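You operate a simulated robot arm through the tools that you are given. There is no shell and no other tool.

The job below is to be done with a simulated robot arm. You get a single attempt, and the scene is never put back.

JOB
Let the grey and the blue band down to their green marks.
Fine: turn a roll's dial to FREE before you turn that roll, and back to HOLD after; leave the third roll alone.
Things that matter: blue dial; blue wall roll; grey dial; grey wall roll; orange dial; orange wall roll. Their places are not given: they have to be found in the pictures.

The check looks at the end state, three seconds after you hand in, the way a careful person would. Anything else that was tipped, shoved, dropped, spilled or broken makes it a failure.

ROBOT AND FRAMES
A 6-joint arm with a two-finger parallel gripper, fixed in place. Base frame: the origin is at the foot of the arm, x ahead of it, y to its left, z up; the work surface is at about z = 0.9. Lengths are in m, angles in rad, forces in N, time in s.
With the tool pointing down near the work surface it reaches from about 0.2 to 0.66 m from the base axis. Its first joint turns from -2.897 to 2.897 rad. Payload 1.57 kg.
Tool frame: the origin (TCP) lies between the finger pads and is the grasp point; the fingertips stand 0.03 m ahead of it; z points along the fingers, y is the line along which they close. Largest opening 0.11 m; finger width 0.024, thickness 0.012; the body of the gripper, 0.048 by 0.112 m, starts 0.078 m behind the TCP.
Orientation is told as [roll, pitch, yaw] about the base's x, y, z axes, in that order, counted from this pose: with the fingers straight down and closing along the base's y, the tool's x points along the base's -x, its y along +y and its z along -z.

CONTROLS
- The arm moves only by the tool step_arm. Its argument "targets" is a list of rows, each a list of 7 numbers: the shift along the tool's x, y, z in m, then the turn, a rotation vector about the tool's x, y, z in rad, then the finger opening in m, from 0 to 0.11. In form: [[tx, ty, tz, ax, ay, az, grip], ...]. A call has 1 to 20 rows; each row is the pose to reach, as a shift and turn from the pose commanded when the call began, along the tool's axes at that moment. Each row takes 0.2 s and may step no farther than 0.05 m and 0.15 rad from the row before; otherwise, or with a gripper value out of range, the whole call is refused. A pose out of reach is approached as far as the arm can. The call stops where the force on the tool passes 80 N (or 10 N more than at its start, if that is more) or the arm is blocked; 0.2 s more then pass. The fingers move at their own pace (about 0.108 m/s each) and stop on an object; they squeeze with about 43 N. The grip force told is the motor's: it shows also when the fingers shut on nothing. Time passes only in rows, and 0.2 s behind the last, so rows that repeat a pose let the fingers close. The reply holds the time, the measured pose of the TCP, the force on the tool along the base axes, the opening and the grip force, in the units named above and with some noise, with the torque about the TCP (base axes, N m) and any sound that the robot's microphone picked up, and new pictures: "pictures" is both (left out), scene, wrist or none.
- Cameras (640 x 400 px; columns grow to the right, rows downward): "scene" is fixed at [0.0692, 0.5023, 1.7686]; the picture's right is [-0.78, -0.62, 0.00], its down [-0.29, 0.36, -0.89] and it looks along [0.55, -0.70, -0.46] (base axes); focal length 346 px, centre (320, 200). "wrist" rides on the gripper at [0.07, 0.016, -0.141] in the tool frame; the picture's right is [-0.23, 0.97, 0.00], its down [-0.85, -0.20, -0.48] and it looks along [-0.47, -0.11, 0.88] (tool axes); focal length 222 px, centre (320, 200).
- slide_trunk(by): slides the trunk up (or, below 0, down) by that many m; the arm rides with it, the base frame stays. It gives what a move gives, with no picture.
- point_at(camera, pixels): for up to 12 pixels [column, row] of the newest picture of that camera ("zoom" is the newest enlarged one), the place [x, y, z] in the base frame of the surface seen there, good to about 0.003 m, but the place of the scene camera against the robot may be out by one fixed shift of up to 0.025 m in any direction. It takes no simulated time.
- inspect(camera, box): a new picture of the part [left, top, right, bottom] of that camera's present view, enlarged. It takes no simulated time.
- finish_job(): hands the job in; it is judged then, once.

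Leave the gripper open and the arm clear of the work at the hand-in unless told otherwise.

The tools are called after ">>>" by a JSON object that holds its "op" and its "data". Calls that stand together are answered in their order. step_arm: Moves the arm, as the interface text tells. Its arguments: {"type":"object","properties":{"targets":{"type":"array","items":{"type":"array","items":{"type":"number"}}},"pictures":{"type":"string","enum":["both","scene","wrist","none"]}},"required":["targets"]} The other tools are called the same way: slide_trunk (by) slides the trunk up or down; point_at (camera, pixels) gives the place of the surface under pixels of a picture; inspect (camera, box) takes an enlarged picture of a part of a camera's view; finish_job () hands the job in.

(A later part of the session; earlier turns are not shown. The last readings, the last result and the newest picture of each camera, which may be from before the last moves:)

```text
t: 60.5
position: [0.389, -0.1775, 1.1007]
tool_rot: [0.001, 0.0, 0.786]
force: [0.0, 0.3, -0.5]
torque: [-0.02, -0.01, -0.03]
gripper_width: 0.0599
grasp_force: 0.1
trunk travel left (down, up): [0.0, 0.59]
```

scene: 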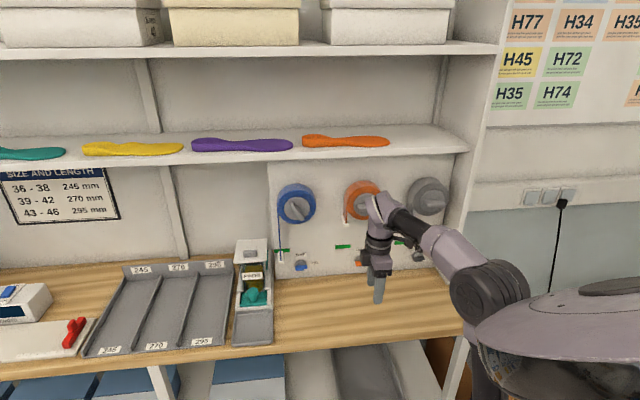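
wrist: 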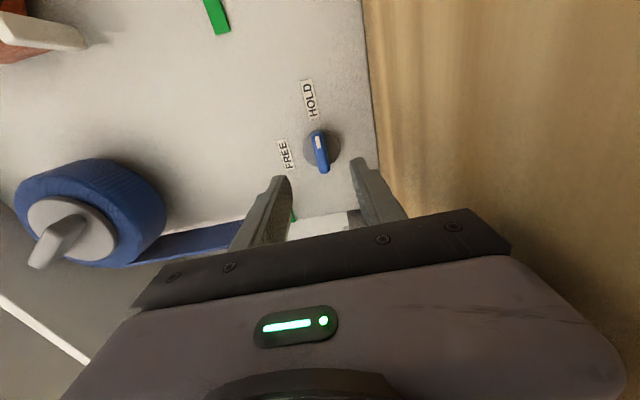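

Tool is vertical. Now I slide right along the wall, in front of the side panel (which starts at u≈0.62), to v≈-0.28 at u≈0.40.

>>> {"op": "step_arm", "data": {"targets": [[0.043, 0, 0, 0, 0, 0, 0.06], [0.086, 0, 0, 0, 0, 0, 0.06], [0.129, 0, 0, 0, 0, 0, 0.06], [0.172, 0, 0, 0, 0, 0, 0.06], [0.215, 0, 0, 0, 0, 0, 0.06], [0.258, 0, 0, 0, 0, 0, 0.06], [0.301, 0, 0, 0, 0, 0, 0.06], [0.344, 0, 0, 0, 0, 0, 0.06], [0.387, 0, 0, 0, 0, 0, 0.06], [0.43, 0, 0, 0, 0, 0, 0.06]], "pictures": "both"}}

```text
t: 62.7
position: [0.0854, -0.4821, 1.1014]
tool_rot: [-0.002, 0.003, 0.785]
force: [0.8, 0.5, -0.2]
torque: [-0.01, 0.0, 0.0]
gripper_width: 0.0602
grasp_force: 0.1
trunk travel left (down, up): [0.0, 0.59]
```

scene: 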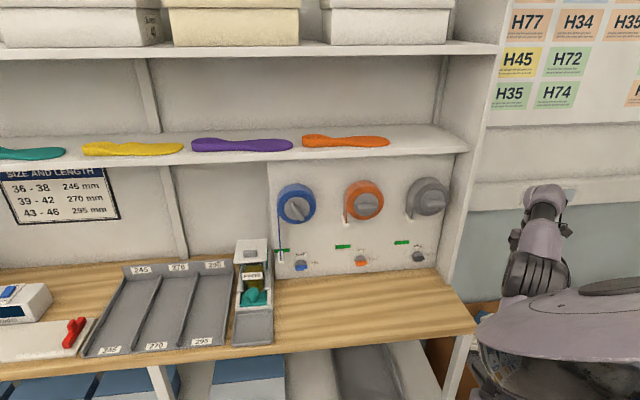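
wrist: 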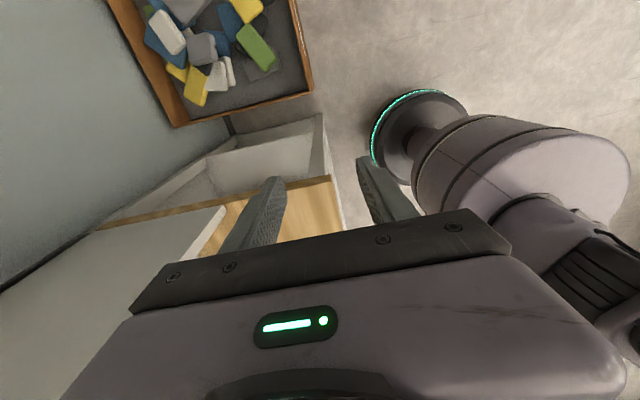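

Now I tilt the tool back up to horizontal here (it points left of the arm's plane), also moving 0.1 m toward the wall and 0.1 m up.

>>> {"op": "step_arm", "data": {"targets": [[0, -0.0083, -0.0083, 0.1309, 0, 0, 0.06], [0, -0.0167, -0.0167, 0.2618, 0, 0, 0.06], [0, -0.025, -0.025, 0.3927, 0, 0, 0.06], [0, -0.0333, -0.0333, 0.5236, 0, 0, 0.06], [0, -0.0417, -0.0417, 0.6545, 0, 0, 0.06], [0, -0.05, -0.05, 0.7854, 0, 0, 0.06], [0, -0.0583, -0.0583, 0.9163, 0, 0, 0.06], [0, -0.0667, -0.0667, 1.0472, 0, 0, 0.06], [0, -0.075, -0.075, 1.1781, 0, 0, 0.06], [0, -0.0833, -0.0833, 1.309, 0, 0, 0.06], [0, -0.0917, -0.0917, 1.4399, 0, 0, 0.06], [0, -0.1, -0.1, 1.5708, 0, 0, 0.06]], "pictures": "both"}}

```text
t: 65.3
position: [0.2432, -0.5827, 1.3793]
tool_rot: [-1.469, -0.041, 0.742]
force: [-0.8, -0.5, -0.4]
torque: [0.04, 0.0, 0.05]
gripper_width: 0.0598
grasp_force: 0.1
out of reach, approached as far as the arm can: row 7, 8, 9, 10, 11, 12
trunk travel left (down, up): [0.0, 0.59]
```

scene: 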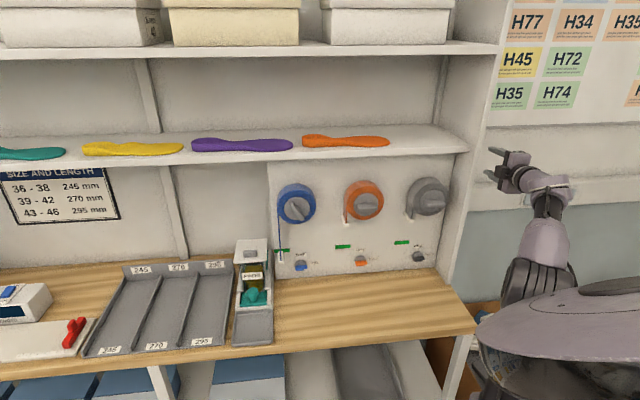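
wrist: 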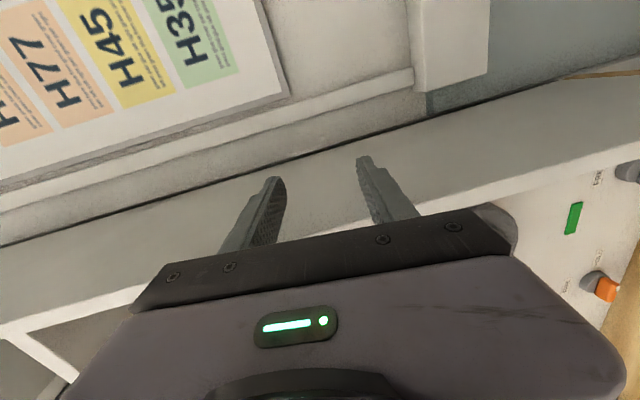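

The tilt was clipped partway, most likely by the hand-roll joint winding up in this branch. The cure should be to unroll the hand half a turn the other way, so the camera ends on the left. I retreat a bit and roll about the tool axis in the positive direction.

>>> {"op": "step_arm", "data": {"targets": [[0.01, 0.02, -0.02, 0, 0, 0.1, 0.06], [0.02, 0.04, -0.038, 0, 0, 0.24, 0.06], [0.03, 0.065, -0.057, 0, 0, 0.38, 0.06], [0.04, 0.088, -0.0755, 0, 0, 0.52, 0.06], [0.04, 0.088, -0.0755, 0, 0, 0.66, 0.06], [0.04, 0.088, -0.0755, 0, 0, 0.8, 0.06], [0.04, 0.088, -0.0755, 0, 0, 0.94, 0.06], [0.04, 0.088, -0.0755, 0, 0, 1.08, 0.06], [0.04, 0.088, -0.0755, 0, 0, 1.22, 0.06], [0.04, 0.088, -0.0755, 0, 0, 1.36, 0.06], [0.04, 0.088, -0.0755, 0, 0, 1.5, 0.06]], "pictures": "scene"}}

```text
t: 67.7
position: [0.155, -0.5443, 1.2991]
tool_rot: [-0.279, -1.462, -0.546]
force: [0.0, -1.1, -0.2]
torque: [0.01, 0.04, -0.02]
gripper_width: 0.0599
grasp_force: 0.0
out of reach, approached as far as the arm can: row 1
trunk travel left (down, up): [0.0, 0.59]
```

scene: 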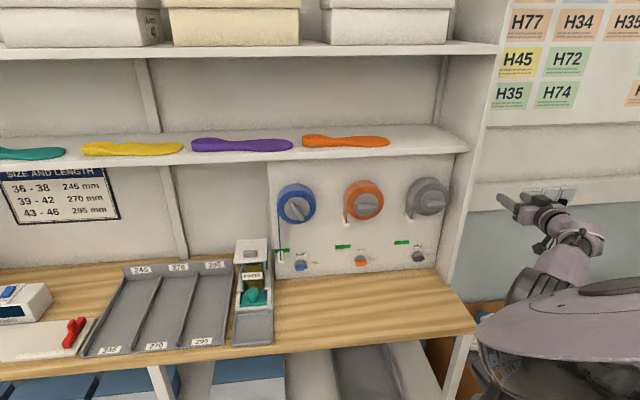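

Freed up, only the first row was clipped. I complete the roll to φ=180° (camera left, fingers vertical), square the tool to the wall, and drift left to v≈-0.18, z≈1.24 at u≈0.50.

>>> {"op": "step_arm", "data": {"targets": [[0.0046, 0.0081, 0.0006, -0.0095, -0.0043, 0.1331, 0.06], [0.0093, 0.0162, 0.0013, -0.019, -0.0086, 0.2662, 0.06], [0.0139, 0.0243, 0.0019, -0.0286, -0.0129, 0.3993, 0.06], [0.0186, 0.0324, 0.0026, -0.0381, -0.0172, 0.5323, 0.06], [0.0232, 0.0405, 0.0032, -0.0476, -0.0215, 0.6654, 0.06], [0.0279, 0.0486, 0.0039, -0.0571, -0.0259, 0.7985, 0.06], [0.0325, 0.0567, 0.0045, -0.0666, -0.0302, 0.9316, 0.06], [0.0371, 0.0648, 0.0051, -0.0761, -0.0345, 1.0647, 0.06], [0.0418, 0.0729, 0.0058, -0.0857, -0.0388, 1.1978, 0.06], [0.0464, 0.081, 0.0064, -0.0952, -0.0431, 1.3308, 0.06], [0.0511, 0.0891, 0.0071, -0.1047, -0.0474, 1.4639, 0.06], [0.0557, 0.0972, 0.0077, -0.1142, -0.0517, 1.597, 0.06]], "pictures": "both"}}

```text
t: 70.3
position: [0.2278, -0.4807, 1.2406]
tool_rot: [1.573, 0.0, -2.357]
force: [0.1, 0.0, 0.0]
torque: [-0.01, 0.02, -0.02]
gripper_width: 0.06
grasp_force: 0.0
trunk travel left (down, up): [0.0, 0.59]
```

scene: 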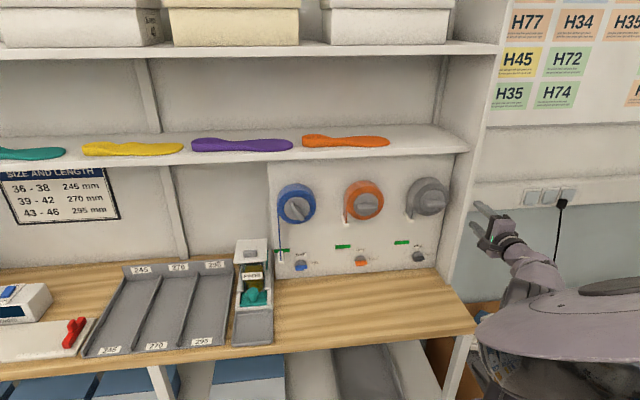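
wrist: 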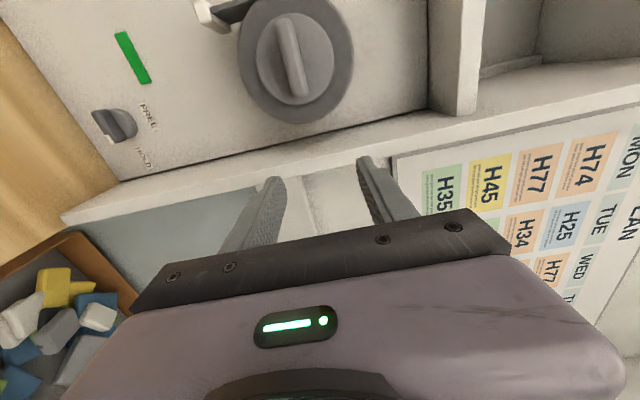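

Reached exactly: u=0.501, v=-0.179, z=1.241, camera left. I measure the grey dial, knob, hem and mark with the wrist camera from here.

>>> {"op": "inspect", "data": {"camera": "wrist", "box": [80, 0, 380, 170]}}

>>> {"op": "point_at", "data": {"camera": "wrist", "pixels": [[290, 60], [284, 22], [300, 90], [112, 122], [100, 115], [124, 130], [133, 58], [205, 18], [270, 70], [330, 60], [250, 185], [470, 100]]}}

```text
2.13 times, centred on (230, 85) of wrist
```

zoom: 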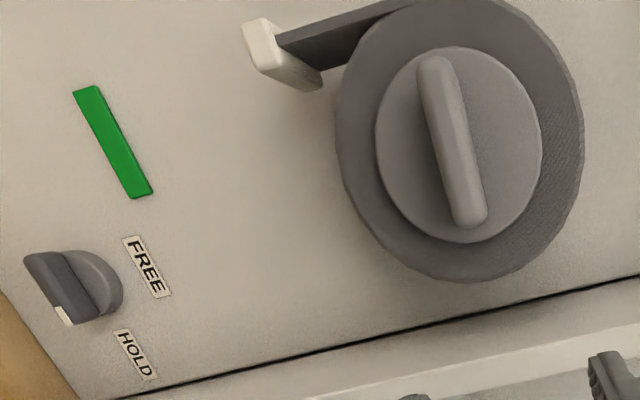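

```text
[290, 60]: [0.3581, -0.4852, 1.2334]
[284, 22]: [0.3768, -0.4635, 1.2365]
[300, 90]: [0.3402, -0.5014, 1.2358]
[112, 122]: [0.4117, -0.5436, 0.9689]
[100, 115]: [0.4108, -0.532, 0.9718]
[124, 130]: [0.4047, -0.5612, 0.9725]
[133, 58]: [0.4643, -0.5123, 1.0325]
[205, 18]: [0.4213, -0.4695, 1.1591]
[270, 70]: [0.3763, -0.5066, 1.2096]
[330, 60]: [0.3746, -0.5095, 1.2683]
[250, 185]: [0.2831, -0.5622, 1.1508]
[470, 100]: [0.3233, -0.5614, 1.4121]
```

Grey knob at v≈-0.090, z≈1.2345. From spacing, the grey dial axis is at v≈-0.100, z≈0.966, with hem and mark at v≈-0.034. I move down in front of the grey dial (u≈0.59, z≈0.99), rolling to camera-up, and see if this branch reaches it.

>>> {"op": "step_arm", "data": {"targets": [[0.0065, -0.0208, 0.0075, 0, 0, 0.1309, 0.06], [0.0131, -0.0417, 0.015, 0, 0, 0.2618, 0.06], [0.0196, -0.0625, 0.0225, 0, 0, 0.3927, 0.06], [0.0261, -0.0833, 0.03, 0, 0, 0.5236, 0.06], [0.0327, -0.1042, 0.0375, 0, 0, 0.6545, 0.06], [0.0392, -0.125, 0.045, 0, 0, 0.7854, 0.06], [0.0457, -0.1458, 0.0525, 0, 0, 0.9163, 0.06], [0.0523, -0.1667, 0.06, 0, 0, 1.0472, 0.06], [0.0588, -0.1875, 0.0675, 0, 0, 1.1781, 0.06], [0.0653, -0.2083, 0.075, 0, 0, 1.309, 0.06], [0.0719, -0.2292, 0.0825, 0, 0, 1.4399, 0.06], [0.0784, -0.25, 0.09, 0, 0, 1.5708, 0.06]], "pictures": "both"}}

```text
t: 72.9
position: [0.347, -0.4876, 0.99]
tool_rot: [-2.82, 1.568, -0.464]
force: [0.0, 1.1, 0.8]
torque: [-0.01, 0.01, -0.03]
gripper_width: 0.0599
grasp_force: 0.1
trunk travel left (down, up): [0.0, 0.59]
```

scene: 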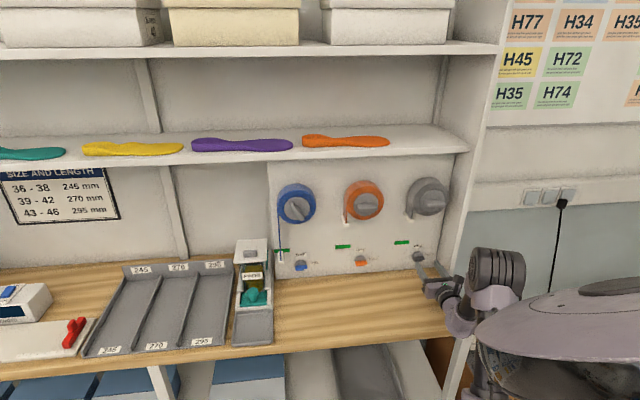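
wrist: 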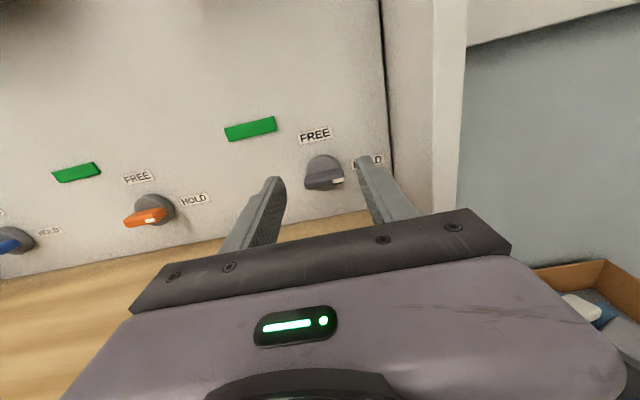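

Reached without clipping; the grey dial is in view at (325,175) between the fingers. Now I roll to φ=0 so the fingers close vertically across its horizontal bar.

>>> {"op": "step_arm", "data": {"targets": [[0, 0, 0, 0, 0, 0.1428, 0.06], [0, 0, 0, 0, 0, 0.2856, 0.06], [0, 0, 0, 0, 0, 0.4284, 0.06], [0, 0, 0, 0, 0, 0.5712, 0.06], [0, 0, 0, 0, 0, 0.714, 0.06], [0, 0, 0, 0, 0, 0.8568, 0.06], [0, 0, 0, 0, 0, 0.9996, 0.06], [0, 0, 0, 0, 0, 1.1424, 0.06], [0, 0, 0, 0, 0, 1.2852, 0.06], [0, 0, 0, 0, 0, 1.428, 0.06], [0, 0, 0, 0, 0, 1.5708, 0.06]], "pictures": "both"}}

```text
t: 75.3
position: [0.3459, -0.4896, 0.9893]
tool_rot: [-1.573, -0.002, 0.787]
force: [0.2, 0.0, -0.1]
torque: [0.0, -0.01, 0.03]
gripper_width: 0.0601
grasp_force: 0.1
trunk travel left (down, up): [0.0, 0.59]
```

scene: 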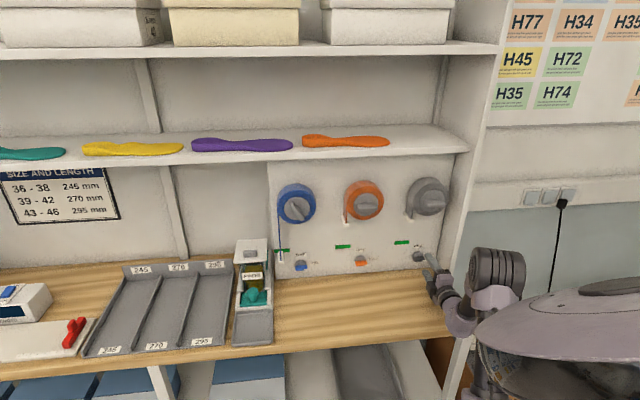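
wrist: 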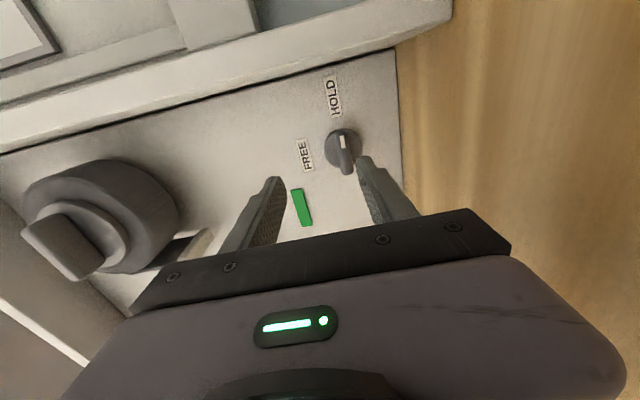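

φ=0 works here. I measure the grey dial's bar at about (345,155).

>>> {"op": "inspect", "data": {"camera": "wrist", "box": [290, 100, 410, 190]}}

>>> {"op": "point_at", "data": {"camera": "wrist", "pixels": [[342, 139], [345, 155], [347, 170], [341, 157], [350, 157], [330, 145], [356, 145], [343, 130]]}}

```text
4.44 times, centred on (350, 145) of wrist
```

zoom: 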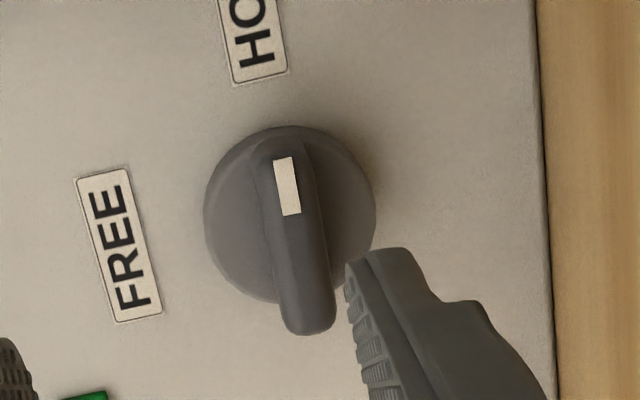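

```text
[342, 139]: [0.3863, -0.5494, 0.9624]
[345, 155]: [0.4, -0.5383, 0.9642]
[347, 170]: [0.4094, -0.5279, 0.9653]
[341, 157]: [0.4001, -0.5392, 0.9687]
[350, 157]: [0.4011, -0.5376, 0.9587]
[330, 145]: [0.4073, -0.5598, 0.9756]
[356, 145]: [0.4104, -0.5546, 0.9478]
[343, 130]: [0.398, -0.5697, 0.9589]
```

Bar centre v≈-0.100, z≈0.965, front u≈0.6625. I lower to z=0.9655 and advance to TCP u=0.648 with the fingers at 0.045.

>>> {"op": "step_arm", "data": {"targets": [[-0.0012, 0.0238, 0, 0, 0, 0, 0.045], [-0.0012, 0.0238, 0, 0, 0, 0, 0.045], [-0.0012, 0.0238, 0.02, 0, 0, 0, 0.045], [-0.0012, 0.0238, 0.04, 0, 0, 0, 0.045], [-0.0012, 0.0238, 0.0572, 0, 0, 0, 0.045]], "pictures": "wrist"}}

```text
t: 76.5
position: [0.3882, -0.5297, 0.966]
tool_rot: [-1.572, 0.001, 0.786]
force: [0.7, 0.1, -0.3]
torque: [-0.03, 0.04, 0.02]
gripper_width: 0.0448
grasp_force: 0.0
trunk travel left (down, up): [0.0, 0.59]
```

wrist: 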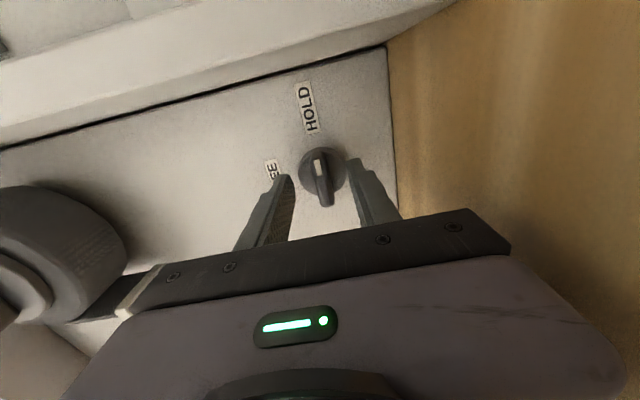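

Aligned like before, with the bar at (322,180) between the pads. I close.

>>> {"op": "step_arm", "data": {"targets": [[0, 0, 0, 0, 0, 0, 0.02], [0, 0, 0, 0, 0, 0, 0.0], [0, 0, 0, 0, 0, 0, 0.0], [0, 0, 0, 0, 0, 0, 0.0]], "pictures": "none"}}

```text
t: 77.5
position: [0.3886, -0.5308, 0.9654]
tool_rot: [-1.568, 0.001, 0.788]
force: [-3.3, 4.4, -15.8]
torque: [0.11, 0.11, -0.22]
gripper_width: 0.0129
grasp_force: 29.8
trunk travel left (down, up): [0.0, 0.59]
```

Gripped; a -16 N vertical load means I'm about 1 mm high. I lower 1.2 mm and turn counter-clockwise 0.65 rad.

>>> {"op": "step_arm", "data": {"targets": [[0, 0.0012, 0, 0, 0, 0, 0.0], [0, 0.0012, 0, 0, 0, -0.13, 0.0], [0, 0.0012, 0, 0, 0, -0.26, 0.0], [0, 0.0012, 0, 0, 0, -0.39, 0.0], [0, 0.0012, 0, 0, 0, -0.52, 0.0], [0, 0.0012, 0, 0, 0, -0.65, 0.0]], "pictures": "none"}}

```text
t: 78.9
position: [0.3887, -0.5295, 0.9648]
tool_rot: [-1.574, 0.651, 0.787]
force: [6.4, -1.0, -1.4]
torque: [0.48, 0.43, 0.48]
gripper_width: 0.0131
grasp_force: 29.6
trunk travel left (down, up): [0.0, 0.59]
```

Very low loads. I finish the remaining 0.92 rad to FREE.

>>> {"op": "step_arm", "data": {"targets": [[0, 0, 0, 0, 0, -0.13, 0.0], [0, 0, 0, 0, 0, -0.26, 0.0], [0, 0, 0, 0, 0, -0.39, 0.0], [0, 0, 0, 0, 0, -0.52, 0.0], [0, 0, 0, 0, 0, -0.65, 0.0], [0, 0, 0, 0, 0, -0.78, 0.0], [0, 0, 0, 0, 0, -0.92, 0.0], [0, 0, 0, 0, 0, -0.92, 0.0]], "pictures": "wrist"}}

```text
t: 80.7
position: [0.3876, -0.5299, 0.9658]
tool_rot: [2.311, 1.567, -1.612]
force: [18.1, -9.4, 14.1]
torque: [0.0, -0.7, -0.27]
gripper_width: 0.0125
grasp_force: 30.0
trunk travel left (down, up): [0.0, 0.59]
```

wrist: 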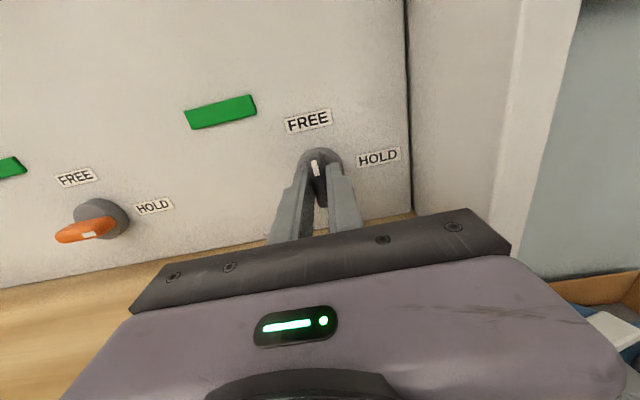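

The dial now points to FREE. I open and back straight out to u≈0.585.

>>> {"op": "step_arm", "data": {"targets": [[0, 0, 0, 0, 0, 0, 0.045], [0, 0, 0, 0, 0, 0, 0.045], [0, 0, -0.03, 0, 0, 0, 0.045], [0, 0, -0.06, 0, 0, 0, 0.05]], "pictures": "both"}}

>>> {"op": "inspect", "data": {"camera": "wrist", "box": [220, 90, 420, 215]}}

>>> {"op": "inspect", "data": {"camera": "scene", "box": [260, 160, 460, 285]}}

```text
t: 81.7
position: [0.3447, -0.4868, 0.964]
tool_rot: [1.965, 1.568, -1.959]
force: [0.4, -0.3, 0.9]
torque: [-0.01, 0.0, -0.02]
gripper_width: 0.0501
grasp_force: 0.1
trunk travel left (down, up): [0.0, 0.59]
```

scene: 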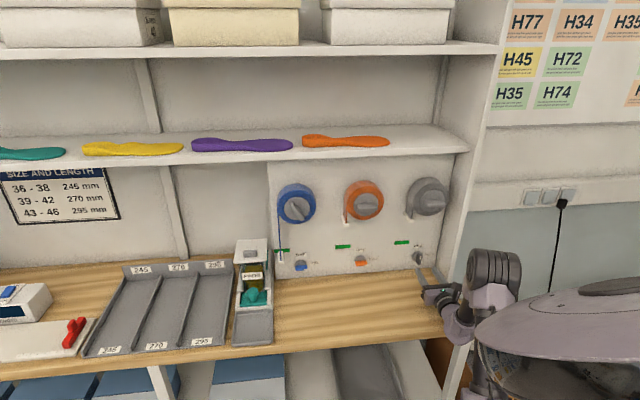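
wrist: 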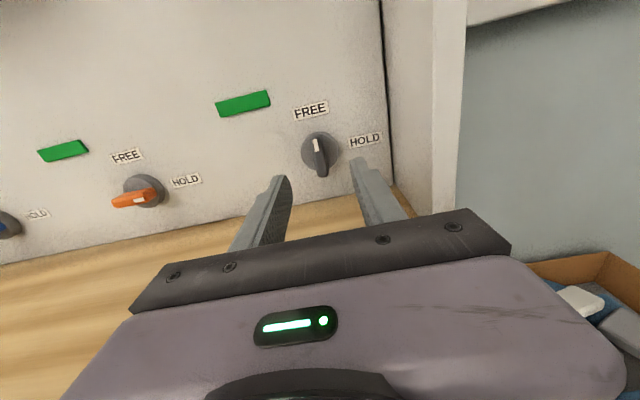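

```text
3.20 times, centred on (320, 152) of wrist
```

zoom: 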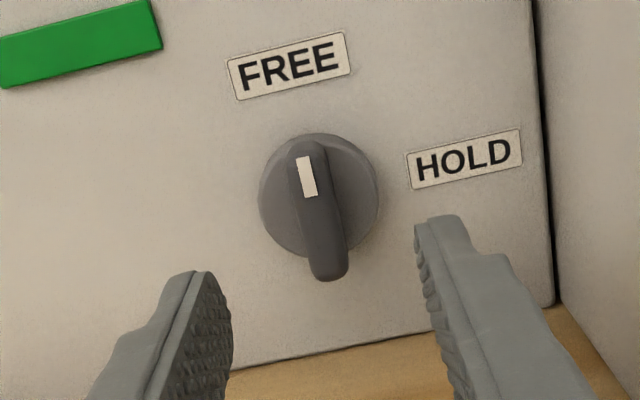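

```text
3.20 times, centred on (360, 222) of scene
```

zoom: 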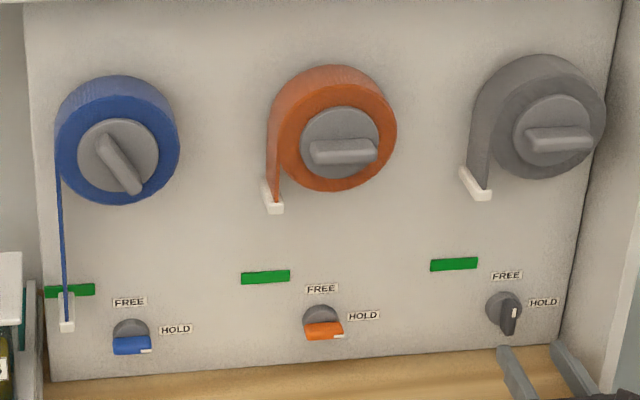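

The grey dial reads FREE and nothing else has moved. Now up to the grey knob: staging u≈0.52, v≈-0.091, z≈1.2345 with φ=0.

>>> {"op": "step_arm", "data": {"targets": [[0.0246, -0.0009, -0.0062, 0, 0, 0.1428, 0.06], [0.0492, -0.0017, -0.0124, 0, 0, 0.2856, 0.06], [0.0738, -0.0026, -0.0185, 0, 0, 0.4284, 0.06], [0.0984, -0.0035, -0.0247, 0, 0, 0.5712, 0.06], [0.123, -0.0043, -0.0309, 0, 0, 0.714, 0.06], [0.1475, -0.0052, -0.0371, 0, 0, 0.8568, 0.06], [0.1721, -0.006, -0.0433, 0, 0, 0.9996, 0.06], [0.1967, -0.0069, -0.0495, 0, 0, 1.1424, 0.06], [0.2213, -0.0078, -0.0556, 0, 0, 1.2852, 0.06], [0.2459, -0.0086, -0.0618, 0, 0, 1.428, 0.06], [0.2705, -0.0095, -0.068, 0, 0, 1.5708, 0.06]], "pictures": "both"}}

```text
t: 84.1
position: [0.3047, -0.4319, 1.2369]
tool_rot: [-1.57, 0.0, 0.788]
force: [0.5, 0.3, -0.4]
torque: [0.02, 0.04, 0.02]
gripper_width: 0.0602
grasp_force: 0.1
trunk travel left (down, up): [0.0, 0.59]
```

scene: 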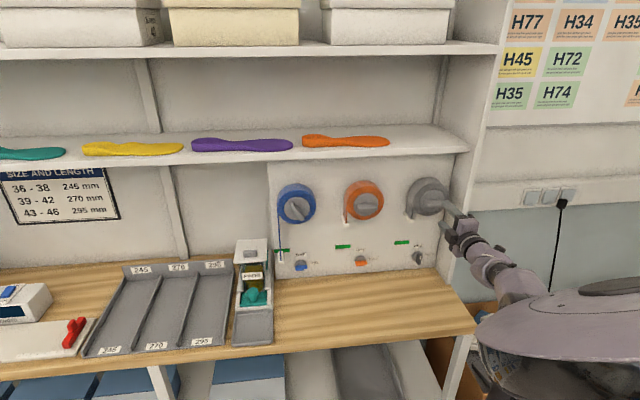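
wrist: 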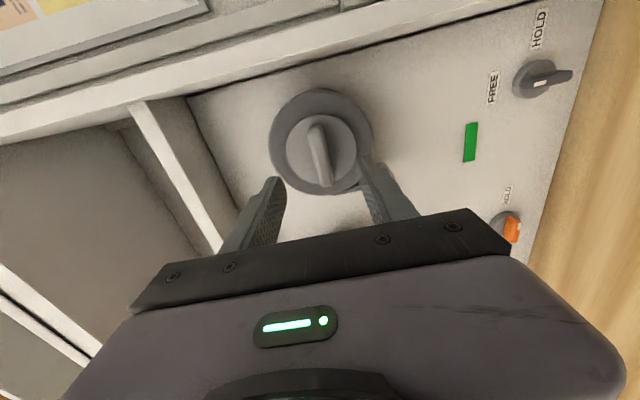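

In front of the grey knob. I measure its bar once more.

>>> {"op": "point_at", "data": {"camera": "wrist", "pixels": [[314, 129], [319, 155], [326, 181], [312, 155], [326, 155], [300, 150], [342, 150], [280, 150], [362, 140]]}}

>>> {"op": "inspect", "data": {"camera": "wrist", "box": [260, 80, 400, 205]}}

```text
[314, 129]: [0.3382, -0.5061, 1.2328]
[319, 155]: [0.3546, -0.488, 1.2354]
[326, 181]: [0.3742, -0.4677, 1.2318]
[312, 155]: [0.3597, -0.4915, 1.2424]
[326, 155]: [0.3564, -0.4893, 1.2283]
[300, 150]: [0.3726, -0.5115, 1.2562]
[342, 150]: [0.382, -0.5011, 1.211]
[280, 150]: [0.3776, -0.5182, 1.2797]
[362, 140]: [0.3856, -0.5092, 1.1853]
```

```text
3.20 times, centred on (330, 142) of wrist
```

zoom: 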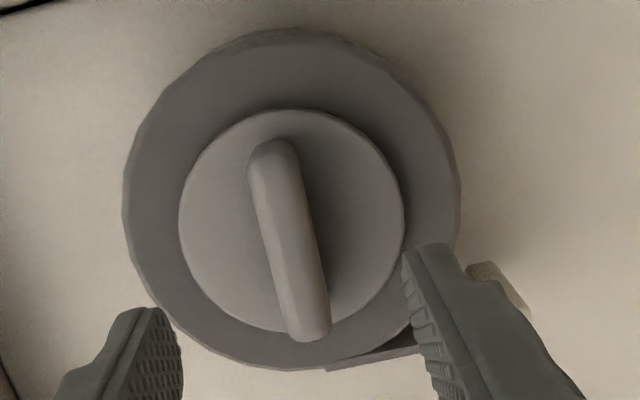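

Bar centre v≈-0.0915, z≈1.2345, front u≈0.596. I advance to u=0.591 and close.

>>> {"op": "step_arm", "data": {"targets": [[0.0013, 0.0024, 0.02, 0, 0, 0, 0.06], [0.0013, 0.0024, 0.04, 0, 0, 0, 0.06], [0.0013, 0.0024, 0.058, 0, 0, 0, 0.06], [0.0013, 0.0024, 0.0701, 0, 0, 0, 0.06], [0.0013, 0.0024, 0.0701, 0, 0, 0, 0.03], [0.0013, 0.0024, 0.0701, 0, 0, 0, 0.0], [0.0013, 0.0024, 0.0701, 0, 0, 0, 0.0], [0.0013, 0.0024, 0.0701, 0, 0, 0, 0.0]], "pictures": "wrist"}}

```text
t: 85.9
position: [0.352, -0.4811, 1.2347]
tool_rot: [-1.575, 0.0, 0.79]
force: [6.6, -9.0, 22.9]
torque: [0.23, 0.21, 0.13]
gripper_width: 0.0158
grasp_force: 31.2
trunk travel left (down, up): [0.0, 0.59]
```

wrist: 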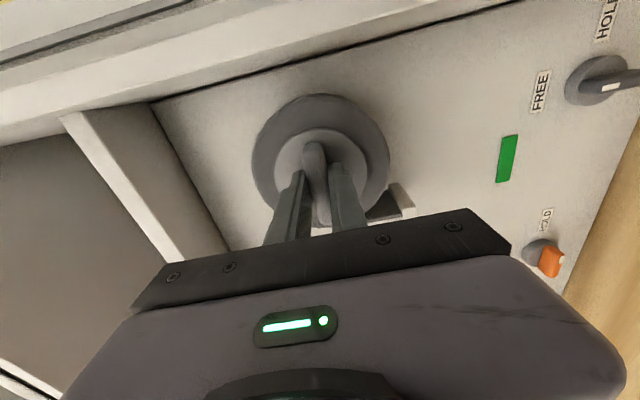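

Gripped at 16 mm; a +23 N vertical load means I'm ~2 mm low. I raise 1.8 mm and turn counter-clockwise 0.5 rad.

>>> {"op": "step_arm", "data": {"targets": [[0, -0.0018, 0, 0, 0, 0, 0.0], [0, -0.0018, 0, 0, 0, -0.1, 0.0], [0, -0.0018, 0, 0, 0, -0.2, 0.0], [0, -0.0018, 0, 0, 0, -0.3, 0.0], [0, -0.0018, 0, 0, 0, -0.4, 0.0], [0, -0.0018, 0, 0, 0, -0.5, 0.0]], "pictures": "scene"}}

>>> {"op": "inspect", "data": {"camera": "scene", "box": [390, 205, 430, 250]}}

```text
t: 87.3
position: [0.354, -0.4831, 1.2359]
tool_rot: [-1.573, 0.503, 0.786]
force: [12.0, -12.0, 28.0]
torque: [0.3, 0.11, 0.13]
gripper_width: 0.0159
grasp_force: 31.7
trunk travel left (down, up): [0.0, 0.59]
```

scene: 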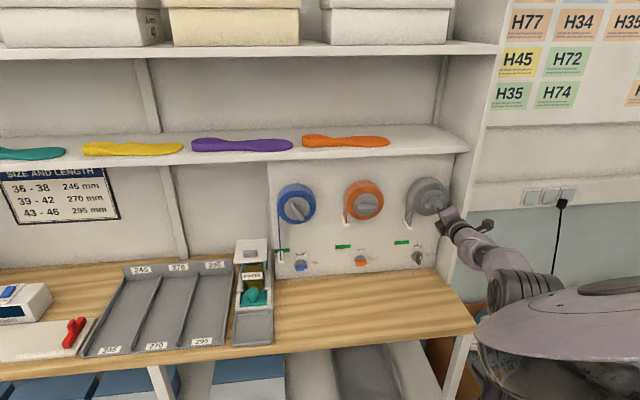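

```text
8.89 times, centred on (410, 228) of scene
```

zoom: 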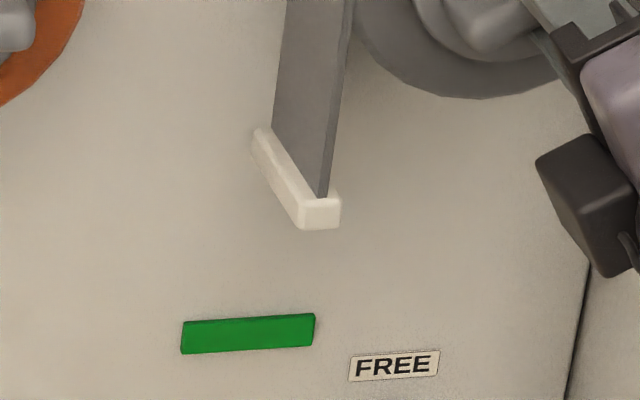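

The grey hem moved down. I measure it and its mark.

>>> {"op": "point_at", "data": {"camera": "zoom", "pixels": [[305, 203], [305, 213], [305, 224], [332, 205], [332, 218], [262, 135], [285, 175], [200, 326], [200, 338], [200, 350], [300, 320], [300, 332], [300, 344]]}}

```text
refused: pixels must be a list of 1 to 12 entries
```

>>> {"op": "point_at", "data": {"camera": "zoom", "pixels": [[305, 203], [310, 213], [310, 224], [332, 205], [332, 218], [262, 135], [200, 326], [200, 338], [200, 350], [300, 320], [300, 332], [300, 344]]}}

```text
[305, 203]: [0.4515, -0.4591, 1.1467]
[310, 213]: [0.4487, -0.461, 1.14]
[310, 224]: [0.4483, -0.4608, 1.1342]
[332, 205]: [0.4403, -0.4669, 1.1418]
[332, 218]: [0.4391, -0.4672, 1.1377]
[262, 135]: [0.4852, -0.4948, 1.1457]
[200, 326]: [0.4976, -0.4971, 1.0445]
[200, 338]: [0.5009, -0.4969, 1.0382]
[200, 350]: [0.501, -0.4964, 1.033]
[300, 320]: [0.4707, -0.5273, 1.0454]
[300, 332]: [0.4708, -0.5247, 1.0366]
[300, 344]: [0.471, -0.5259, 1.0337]
```

Hem centre ≈1.139, mark centre ≈1.039, so ~0.100 m remains (≈1.62 rad). I relieve 2 mm upward and turn 0.5 rad more.

>>> {"op": "step_arm", "data": {"targets": [[0.0011, -0.0019, 0.0005, 0, 0, 0, 0.0], [0.0011, -0.0019, 0.0005, 0, 0, -0.1, 0.0], [0.0011, -0.0019, 0.0005, 0, 0, -0.2, 0.0], [0.0011, -0.0019, 0.0005, 0, 0, -0.3, 0.0], [0.0011, -0.0019, 0.0005, 0, 0, -0.4, 0.0], [0.0011, -0.0019, 0.0005, 0, 0, -0.5, 0.0]], "pictures": "none"}}

```text
t: 88.7
position: [0.353, -0.4813, 1.2359]
tool_rot: [-1.571, 1.003, 0.788]
force: [3.1, 5.4, 4.1]
torque: [0.47, 0.38, 0.06]
gripper_width: 0.0161
grasp_force: 31.2
trunk travel left (down, up): [0.0, 0.59]
```

Loads are near zero now. I continue 0.5 rad more.

>>> {"op": "step_arm", "data": {"targets": [[0, 0, 0, 0, 0, -0.1, 0.0], [0, 0, 0, 0, 0, -0.2, 0.0], [0, 0, 0, 0, 0, -0.3, 0.0], [0, 0, 0, 0, 0, -0.4, 0.0], [0, 0, 0, 0, 0, -0.5, 0.0]], "pictures": "scene"}}

>>> {"op": "inspect", "data": {"camera": "scene", "box": [390, 215, 430, 260]}}

```text
t: 89.9
position: [0.354, -0.4804, 1.2372]
tool_rot: [-1.584, 1.505, 0.776]
force: [4.1, 15.0, -4.1]
torque: [0.23, 0.17, -0.24]
gripper_width: 0.016
grasp_force: 31.9
trunk travel left (down, up): [0.0, 0.59]
```

scene: 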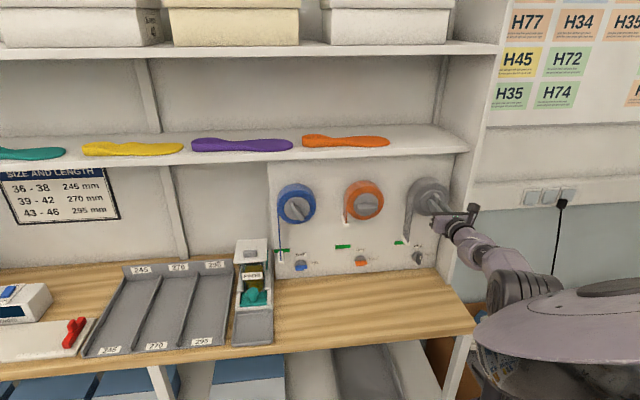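

```text
8.89 times, centred on (410, 238) of scene
```

zoom: 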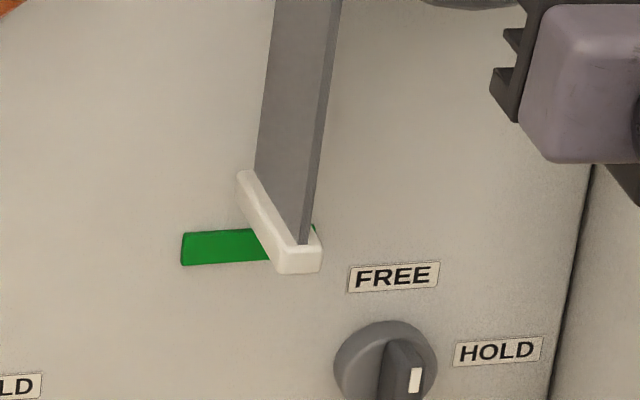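

>>> {"op": "point_at", "data": {"camera": "zoom", "pixels": [[284, 247], [288, 256], [288, 268], [312, 248], [312, 260], [242, 180], [262, 218], [190, 238], [190, 249], [190, 261], [230, 247]]}}

```text
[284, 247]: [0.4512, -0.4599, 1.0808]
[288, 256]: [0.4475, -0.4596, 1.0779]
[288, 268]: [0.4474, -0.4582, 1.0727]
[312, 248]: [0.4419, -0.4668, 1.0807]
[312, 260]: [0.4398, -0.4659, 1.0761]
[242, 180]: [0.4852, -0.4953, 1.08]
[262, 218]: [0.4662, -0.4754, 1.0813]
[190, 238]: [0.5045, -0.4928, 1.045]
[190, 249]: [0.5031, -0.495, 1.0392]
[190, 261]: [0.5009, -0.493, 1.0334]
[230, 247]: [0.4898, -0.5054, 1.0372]
```

Hem centre ≈1.0765, so 0.0375 m remains (≈0.60 rad). I turn 0.5 rad with a 1.5 mm shift to the left.

>>> {"op": "step_arm", "data": {"targets": [[0, -0.0012, 0, 0, 0, -0.1, 0.0], [0, -0.0014, 0, 0, 0, -0.2, 0.0], [0, -0.0016, 0, 0, 0, -0.3, 0.0], [-0.0002, -0.0018, 0, 0, 0, -0.4, 0.0], [-0.0003, -0.002, 0, 0, 0, -0.5, 0.0]], "pictures": "scene"}}

>>> {"op": "inspect", "data": {"camera": "scene", "box": [390, 220, 430, 260]}}

```text
t: 91.1
position: [0.3538, -0.4792, 1.2368]
tool_rot: [1.572, 1.138, -2.354]
force: [2.4, 10.8, -9.9]
torque: [0.12, 0.06, -0.3]
gripper_width: 0.0158
grasp_force: 31.5
trunk travel left (down, up): [0.0, 0.59]
```

scene: 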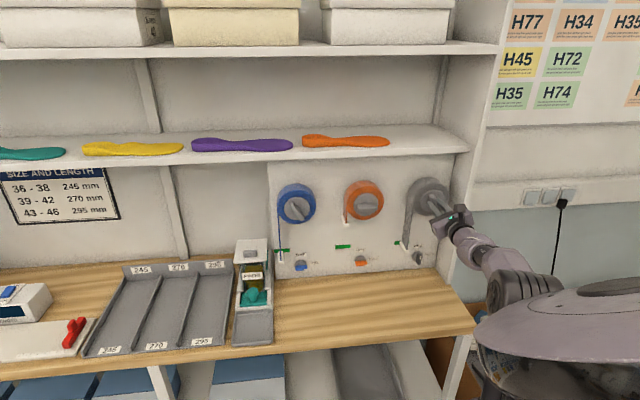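

```text
10.00 times, centred on (410, 240) of scene
```

zoom: 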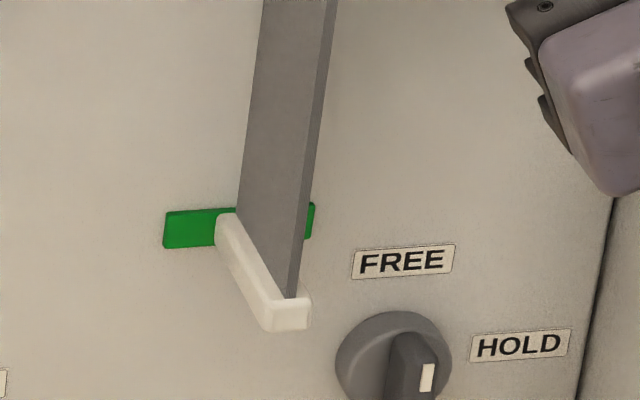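

>>> {"op": "point_at", "data": {"camera": "zoom", "pixels": [[270, 302], [275, 312], [275, 325], [302, 303], [302, 318], [222, 222], [245, 262], [175, 216], [175, 230], [175, 243], [205, 228], [310, 222]]}}

```text
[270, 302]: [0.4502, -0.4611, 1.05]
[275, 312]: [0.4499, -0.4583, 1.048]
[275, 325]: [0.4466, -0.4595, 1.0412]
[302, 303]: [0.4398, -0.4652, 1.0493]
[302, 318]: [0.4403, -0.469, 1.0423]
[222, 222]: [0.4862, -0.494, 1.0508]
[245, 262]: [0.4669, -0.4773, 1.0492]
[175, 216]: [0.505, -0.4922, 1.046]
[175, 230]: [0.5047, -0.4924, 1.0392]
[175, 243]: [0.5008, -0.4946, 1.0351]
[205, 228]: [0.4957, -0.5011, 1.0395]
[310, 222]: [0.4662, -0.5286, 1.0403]
```

Hem centre ≈1.045 against mark 1.040, so ~5.5 mm left (≈0.09 rad). I turn that.

>>> {"op": "step_arm", "data": {"targets": [[0.0, 0, 0, 0, 0, -0.05, 0.0], [0.0, 0, 0, 0, 0, -0.092, 0.0], [0.0, 0, 0, 0, 0, -0.092, 0.0]], "pictures": "scene"}}

>>> {"op": "inspect", "data": {"camera": "scene", "box": [390, 220, 430, 260]}}

>>> {"op": "point_at", "data": {"camera": "zoom", "pixels": [[270, 314], [275, 322], [275, 335], [302, 313], [302, 326], [222, 232], [245, 275], [175, 216], [175, 230], [175, 243], [205, 228], [310, 222]]}}

```text
t: 91.9
position: [0.3552, -0.4797, 1.2373]
tool_rot: [1.571, 1.049, -2.353]
force: [3.0, 10.7, -10.1]
torque: [0.3, 0.22, -0.37]
gripper_width: 0.0157
grasp_force: 31.4
trunk travel left (down, up): [0.0, 0.59]
```

scene: 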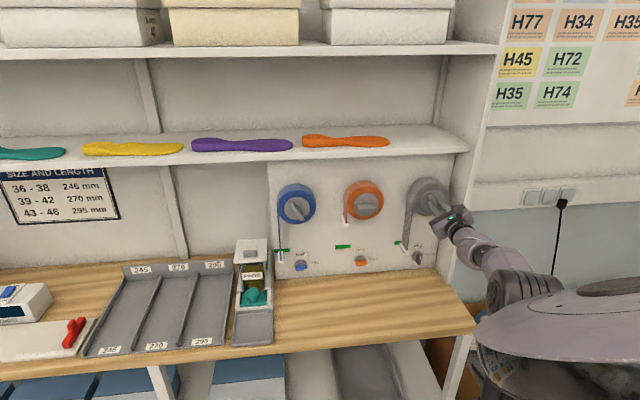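

```text
10.00 times, centred on (410, 240) of scene
```

zoom: 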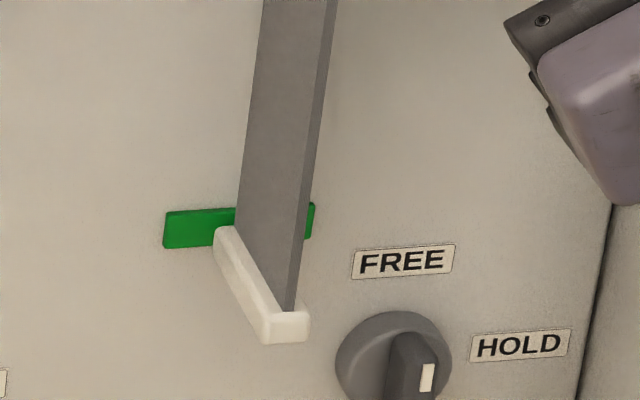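

```text
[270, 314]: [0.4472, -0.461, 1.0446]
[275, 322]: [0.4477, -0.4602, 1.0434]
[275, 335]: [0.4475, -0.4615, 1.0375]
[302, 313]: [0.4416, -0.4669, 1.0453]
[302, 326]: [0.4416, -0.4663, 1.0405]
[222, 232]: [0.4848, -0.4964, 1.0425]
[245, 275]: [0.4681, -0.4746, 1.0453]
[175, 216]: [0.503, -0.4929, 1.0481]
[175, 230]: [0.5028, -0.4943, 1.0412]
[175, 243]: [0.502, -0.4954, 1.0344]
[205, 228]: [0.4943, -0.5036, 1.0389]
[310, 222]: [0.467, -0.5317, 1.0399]
```

Hem centre ≈1.0395, mark ≈1.040, level. I release the knob, wait, and back out to u≈0.52.

>>> {"op": "step_arm", "data": {"targets": [[0, 0, 0, 0, 0, 0, 0.03], [0, 0, 0, 0, 0, 0, 0.06], [0, 0, 0, 0, 0, 0, 0.06], [0, 0, -0.035, 0, 0, 0, 0.06], [0, 0, -0.065, 0, 0, 0, 0.06]], "pictures": "both"}}

>>> {"op": "inspect", "data": {"camera": "scene", "box": [390, 220, 430, 260]}}

>>> {"op": "point_at", "data": {"camera": "zoom", "pixels": [[270, 314], [275, 322], [275, 335], [302, 313], [302, 326], [222, 232], [245, 275], [175, 216], [175, 230], [175, 243], [205, 228], [310, 222]]}}

```text
t: 93.1
position: [0.3074, -0.4339, 1.2365]
tool_rot: [1.575, 1.048, -2.351]
force: [-0.3, -0.3, 1.3]
torque: [0.0, -0.02, 0.0]
gripper_width: 0.0602
grasp_force: 0.1
trunk travel left (down, up): [0.0, 0.59]
```

scene: 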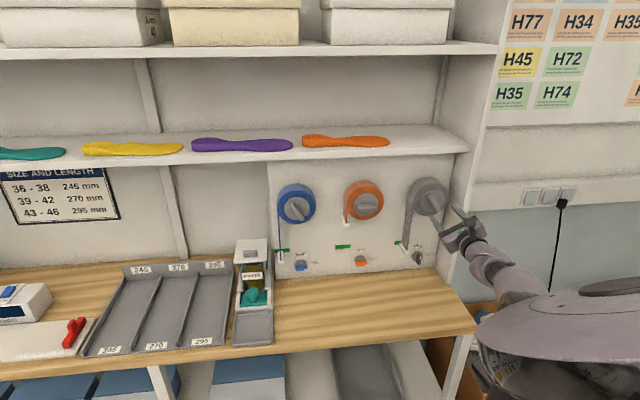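
wrist: 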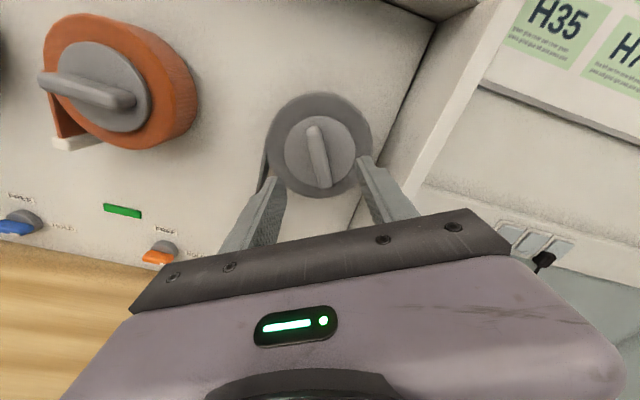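

```text
10.00 times, centred on (410, 240) of scene
```

zoom: 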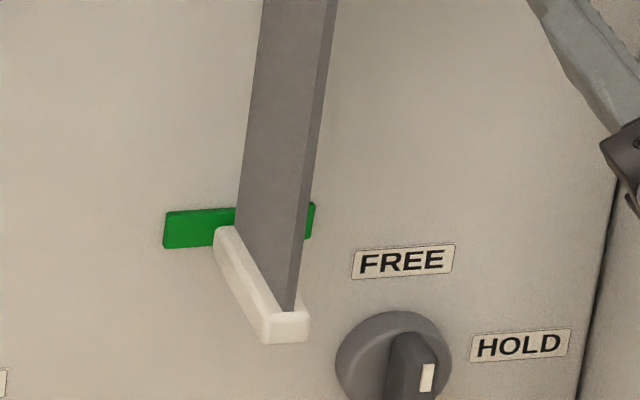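

```text
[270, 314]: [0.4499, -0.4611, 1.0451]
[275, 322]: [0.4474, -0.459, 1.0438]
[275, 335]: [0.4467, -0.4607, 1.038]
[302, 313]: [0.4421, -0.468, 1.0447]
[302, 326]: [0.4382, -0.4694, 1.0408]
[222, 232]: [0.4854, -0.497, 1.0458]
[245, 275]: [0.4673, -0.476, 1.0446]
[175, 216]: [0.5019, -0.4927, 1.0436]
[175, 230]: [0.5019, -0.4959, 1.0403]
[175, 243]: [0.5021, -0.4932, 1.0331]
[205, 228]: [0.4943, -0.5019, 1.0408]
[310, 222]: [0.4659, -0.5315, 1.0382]
```

It stays put. Now I descend to the grey dial (u≈0.588, v≈-0.1004, z≈0.9655), rolling to φ=90° for its vertical bar.

>>> {"op": "step_arm", "data": {"targets": [[-0.0267, -0.0139, 0.0071, 0, 0, 0.058, 0.05], [-0.0535, -0.0278, 0.0142, 0, 0, 0.116, 0.05], [-0.0802, -0.0416, 0.0213, 0, 0, 0.174, 0.05], [-0.107, -0.0555, 0.0284, 0, 0, 0.232, 0.05], [-0.1337, -0.0694, 0.0356, 0, 0, 0.29, 0.05], [-0.1605, -0.0833, 0.0427, 0, 0, 0.348, 0.05], [-0.1872, -0.0971, 0.0498, 0, 0, 0.406, 0.05], [-0.214, -0.111, 0.0569, 0, 0, 0.464, 0.05], [-0.2407, -0.1249, 0.064, 0, 0, 0.522, 0.05]], "pictures": "both"}}

```text
t: 95.1
position: [0.3452, -0.4886, 0.9659]
tool_rot: [-2.405, 1.567, -0.048]
force: [-0.1, -0.2, -0.4]
torque: [0.04, -0.01, -0.01]
gripper_width: 0.0501
grasp_force: 0.2
trunk travel left (down, up): [0.0, 0.59]
```

scene: 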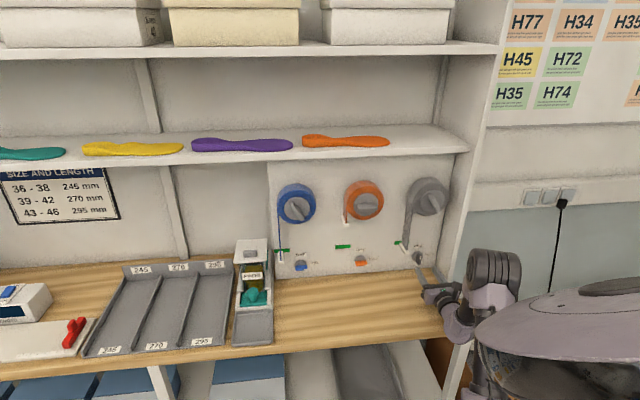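
wrist: 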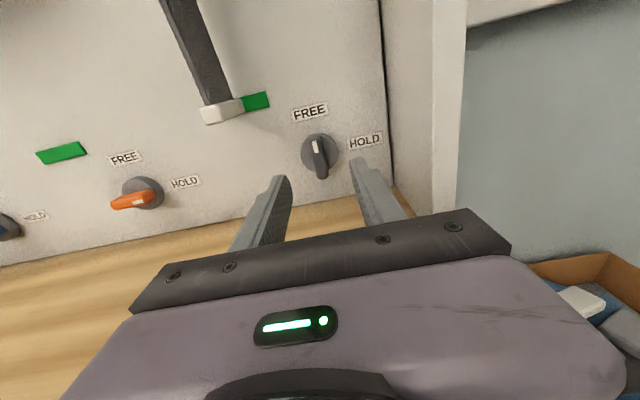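

The hem (222,110) and mark (256,101) are both visible. I verify their heights with the wrist camera too.

>>> {"op": "inspect", "data": {"camera": "wrist", "box": [180, 70, 290, 140]}}

>>> {"op": "point_at", "data": {"camera": "wrist", "pixels": [[208, 108], [208, 115], [208, 121], [220, 106], [232, 105], [232, 110], [256, 95], [256, 101], [256, 106], [266, 99], [318, 155]]}}

```text
5.71 times, centred on (235, 105) of wrist
```

zoom: 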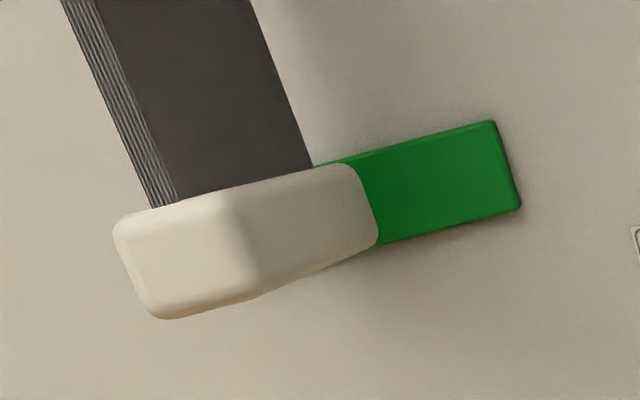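

```text
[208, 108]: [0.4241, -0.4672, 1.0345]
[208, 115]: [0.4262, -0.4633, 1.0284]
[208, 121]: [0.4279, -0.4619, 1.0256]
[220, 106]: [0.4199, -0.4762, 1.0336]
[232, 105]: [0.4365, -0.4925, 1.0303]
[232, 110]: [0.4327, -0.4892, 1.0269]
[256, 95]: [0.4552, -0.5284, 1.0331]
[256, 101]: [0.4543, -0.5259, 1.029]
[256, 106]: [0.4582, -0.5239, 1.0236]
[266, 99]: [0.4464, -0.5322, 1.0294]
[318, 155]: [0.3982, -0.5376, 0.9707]
```

Hem and mark are both centred at z≈1.029. Now I advance on the grey dial and grip its vertical bar.

>>> {"op": "step_arm", "data": {"targets": [[-0.0002, -0.001, 0.02, 0, 0, 0, 0.045], [-0.0002, -0.001, 0.04, 0, 0, 0, 0.045], [-0.0002, -0.001, 0.0584, 0, 0, 0, 0.045], [-0.0002, -0.001, 0.0584, 0, 0, 0, 0.02], [-0.0002, -0.001, 0.0584, 0, 0, 0, 0.0], [-0.0002, -0.001, 0.0584, 0, 0, 0, 0.0], [-0.0002, -0.001, 0.0584, 0, 0, 0, 0.0]], "pictures": "wrist"}}

```text
t: 96.7
position: [0.3877, -0.5291, 0.9666]
tool_rot: [2.713, 1.567, -1.213]
force: [6.7, 2.7, 3.5]
torque: [-0.02, -0.13, -0.1]
gripper_width: 0.0132
grasp_force: 29.7
trunk travel left (down, up): [0.0, 0.59]
```

wrist: 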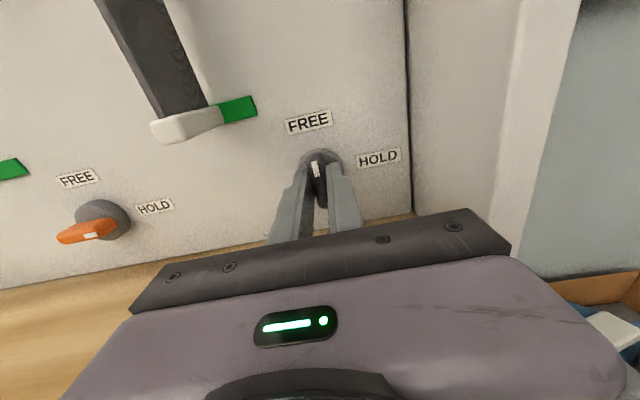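

Gripped at 13 mm with low load. I turn clockwise 0.78 rad first.

>>> {"op": "step_arm", "data": {"targets": [[0, 0, 0, 0, 0, 0.13, 0.0], [0, 0, 0, 0, 0, 0.26, 0.0], [0, 0, 0, 0, 0, 0.39, 0.0], [0, 0, 0, 0, 0, 0.52, 0.0], [0, 0, 0, 0, 0, 0.65, 0.0], [0, 0, 0, 0, 0, 0.78, 0.0]], "pictures": "none"}}

```text
t: 98.1
position: [0.3869, -0.5295, 0.9665]
tool_rot: [-1.571, 0.79, 0.785]
force: [9.0, -4.8, 5.2]
torque: [-0.35, -0.31, -0.6]
gripper_width: 0.0131
grasp_force: 29.5
trunk travel left (down, up): [0.0, 0.59]
```

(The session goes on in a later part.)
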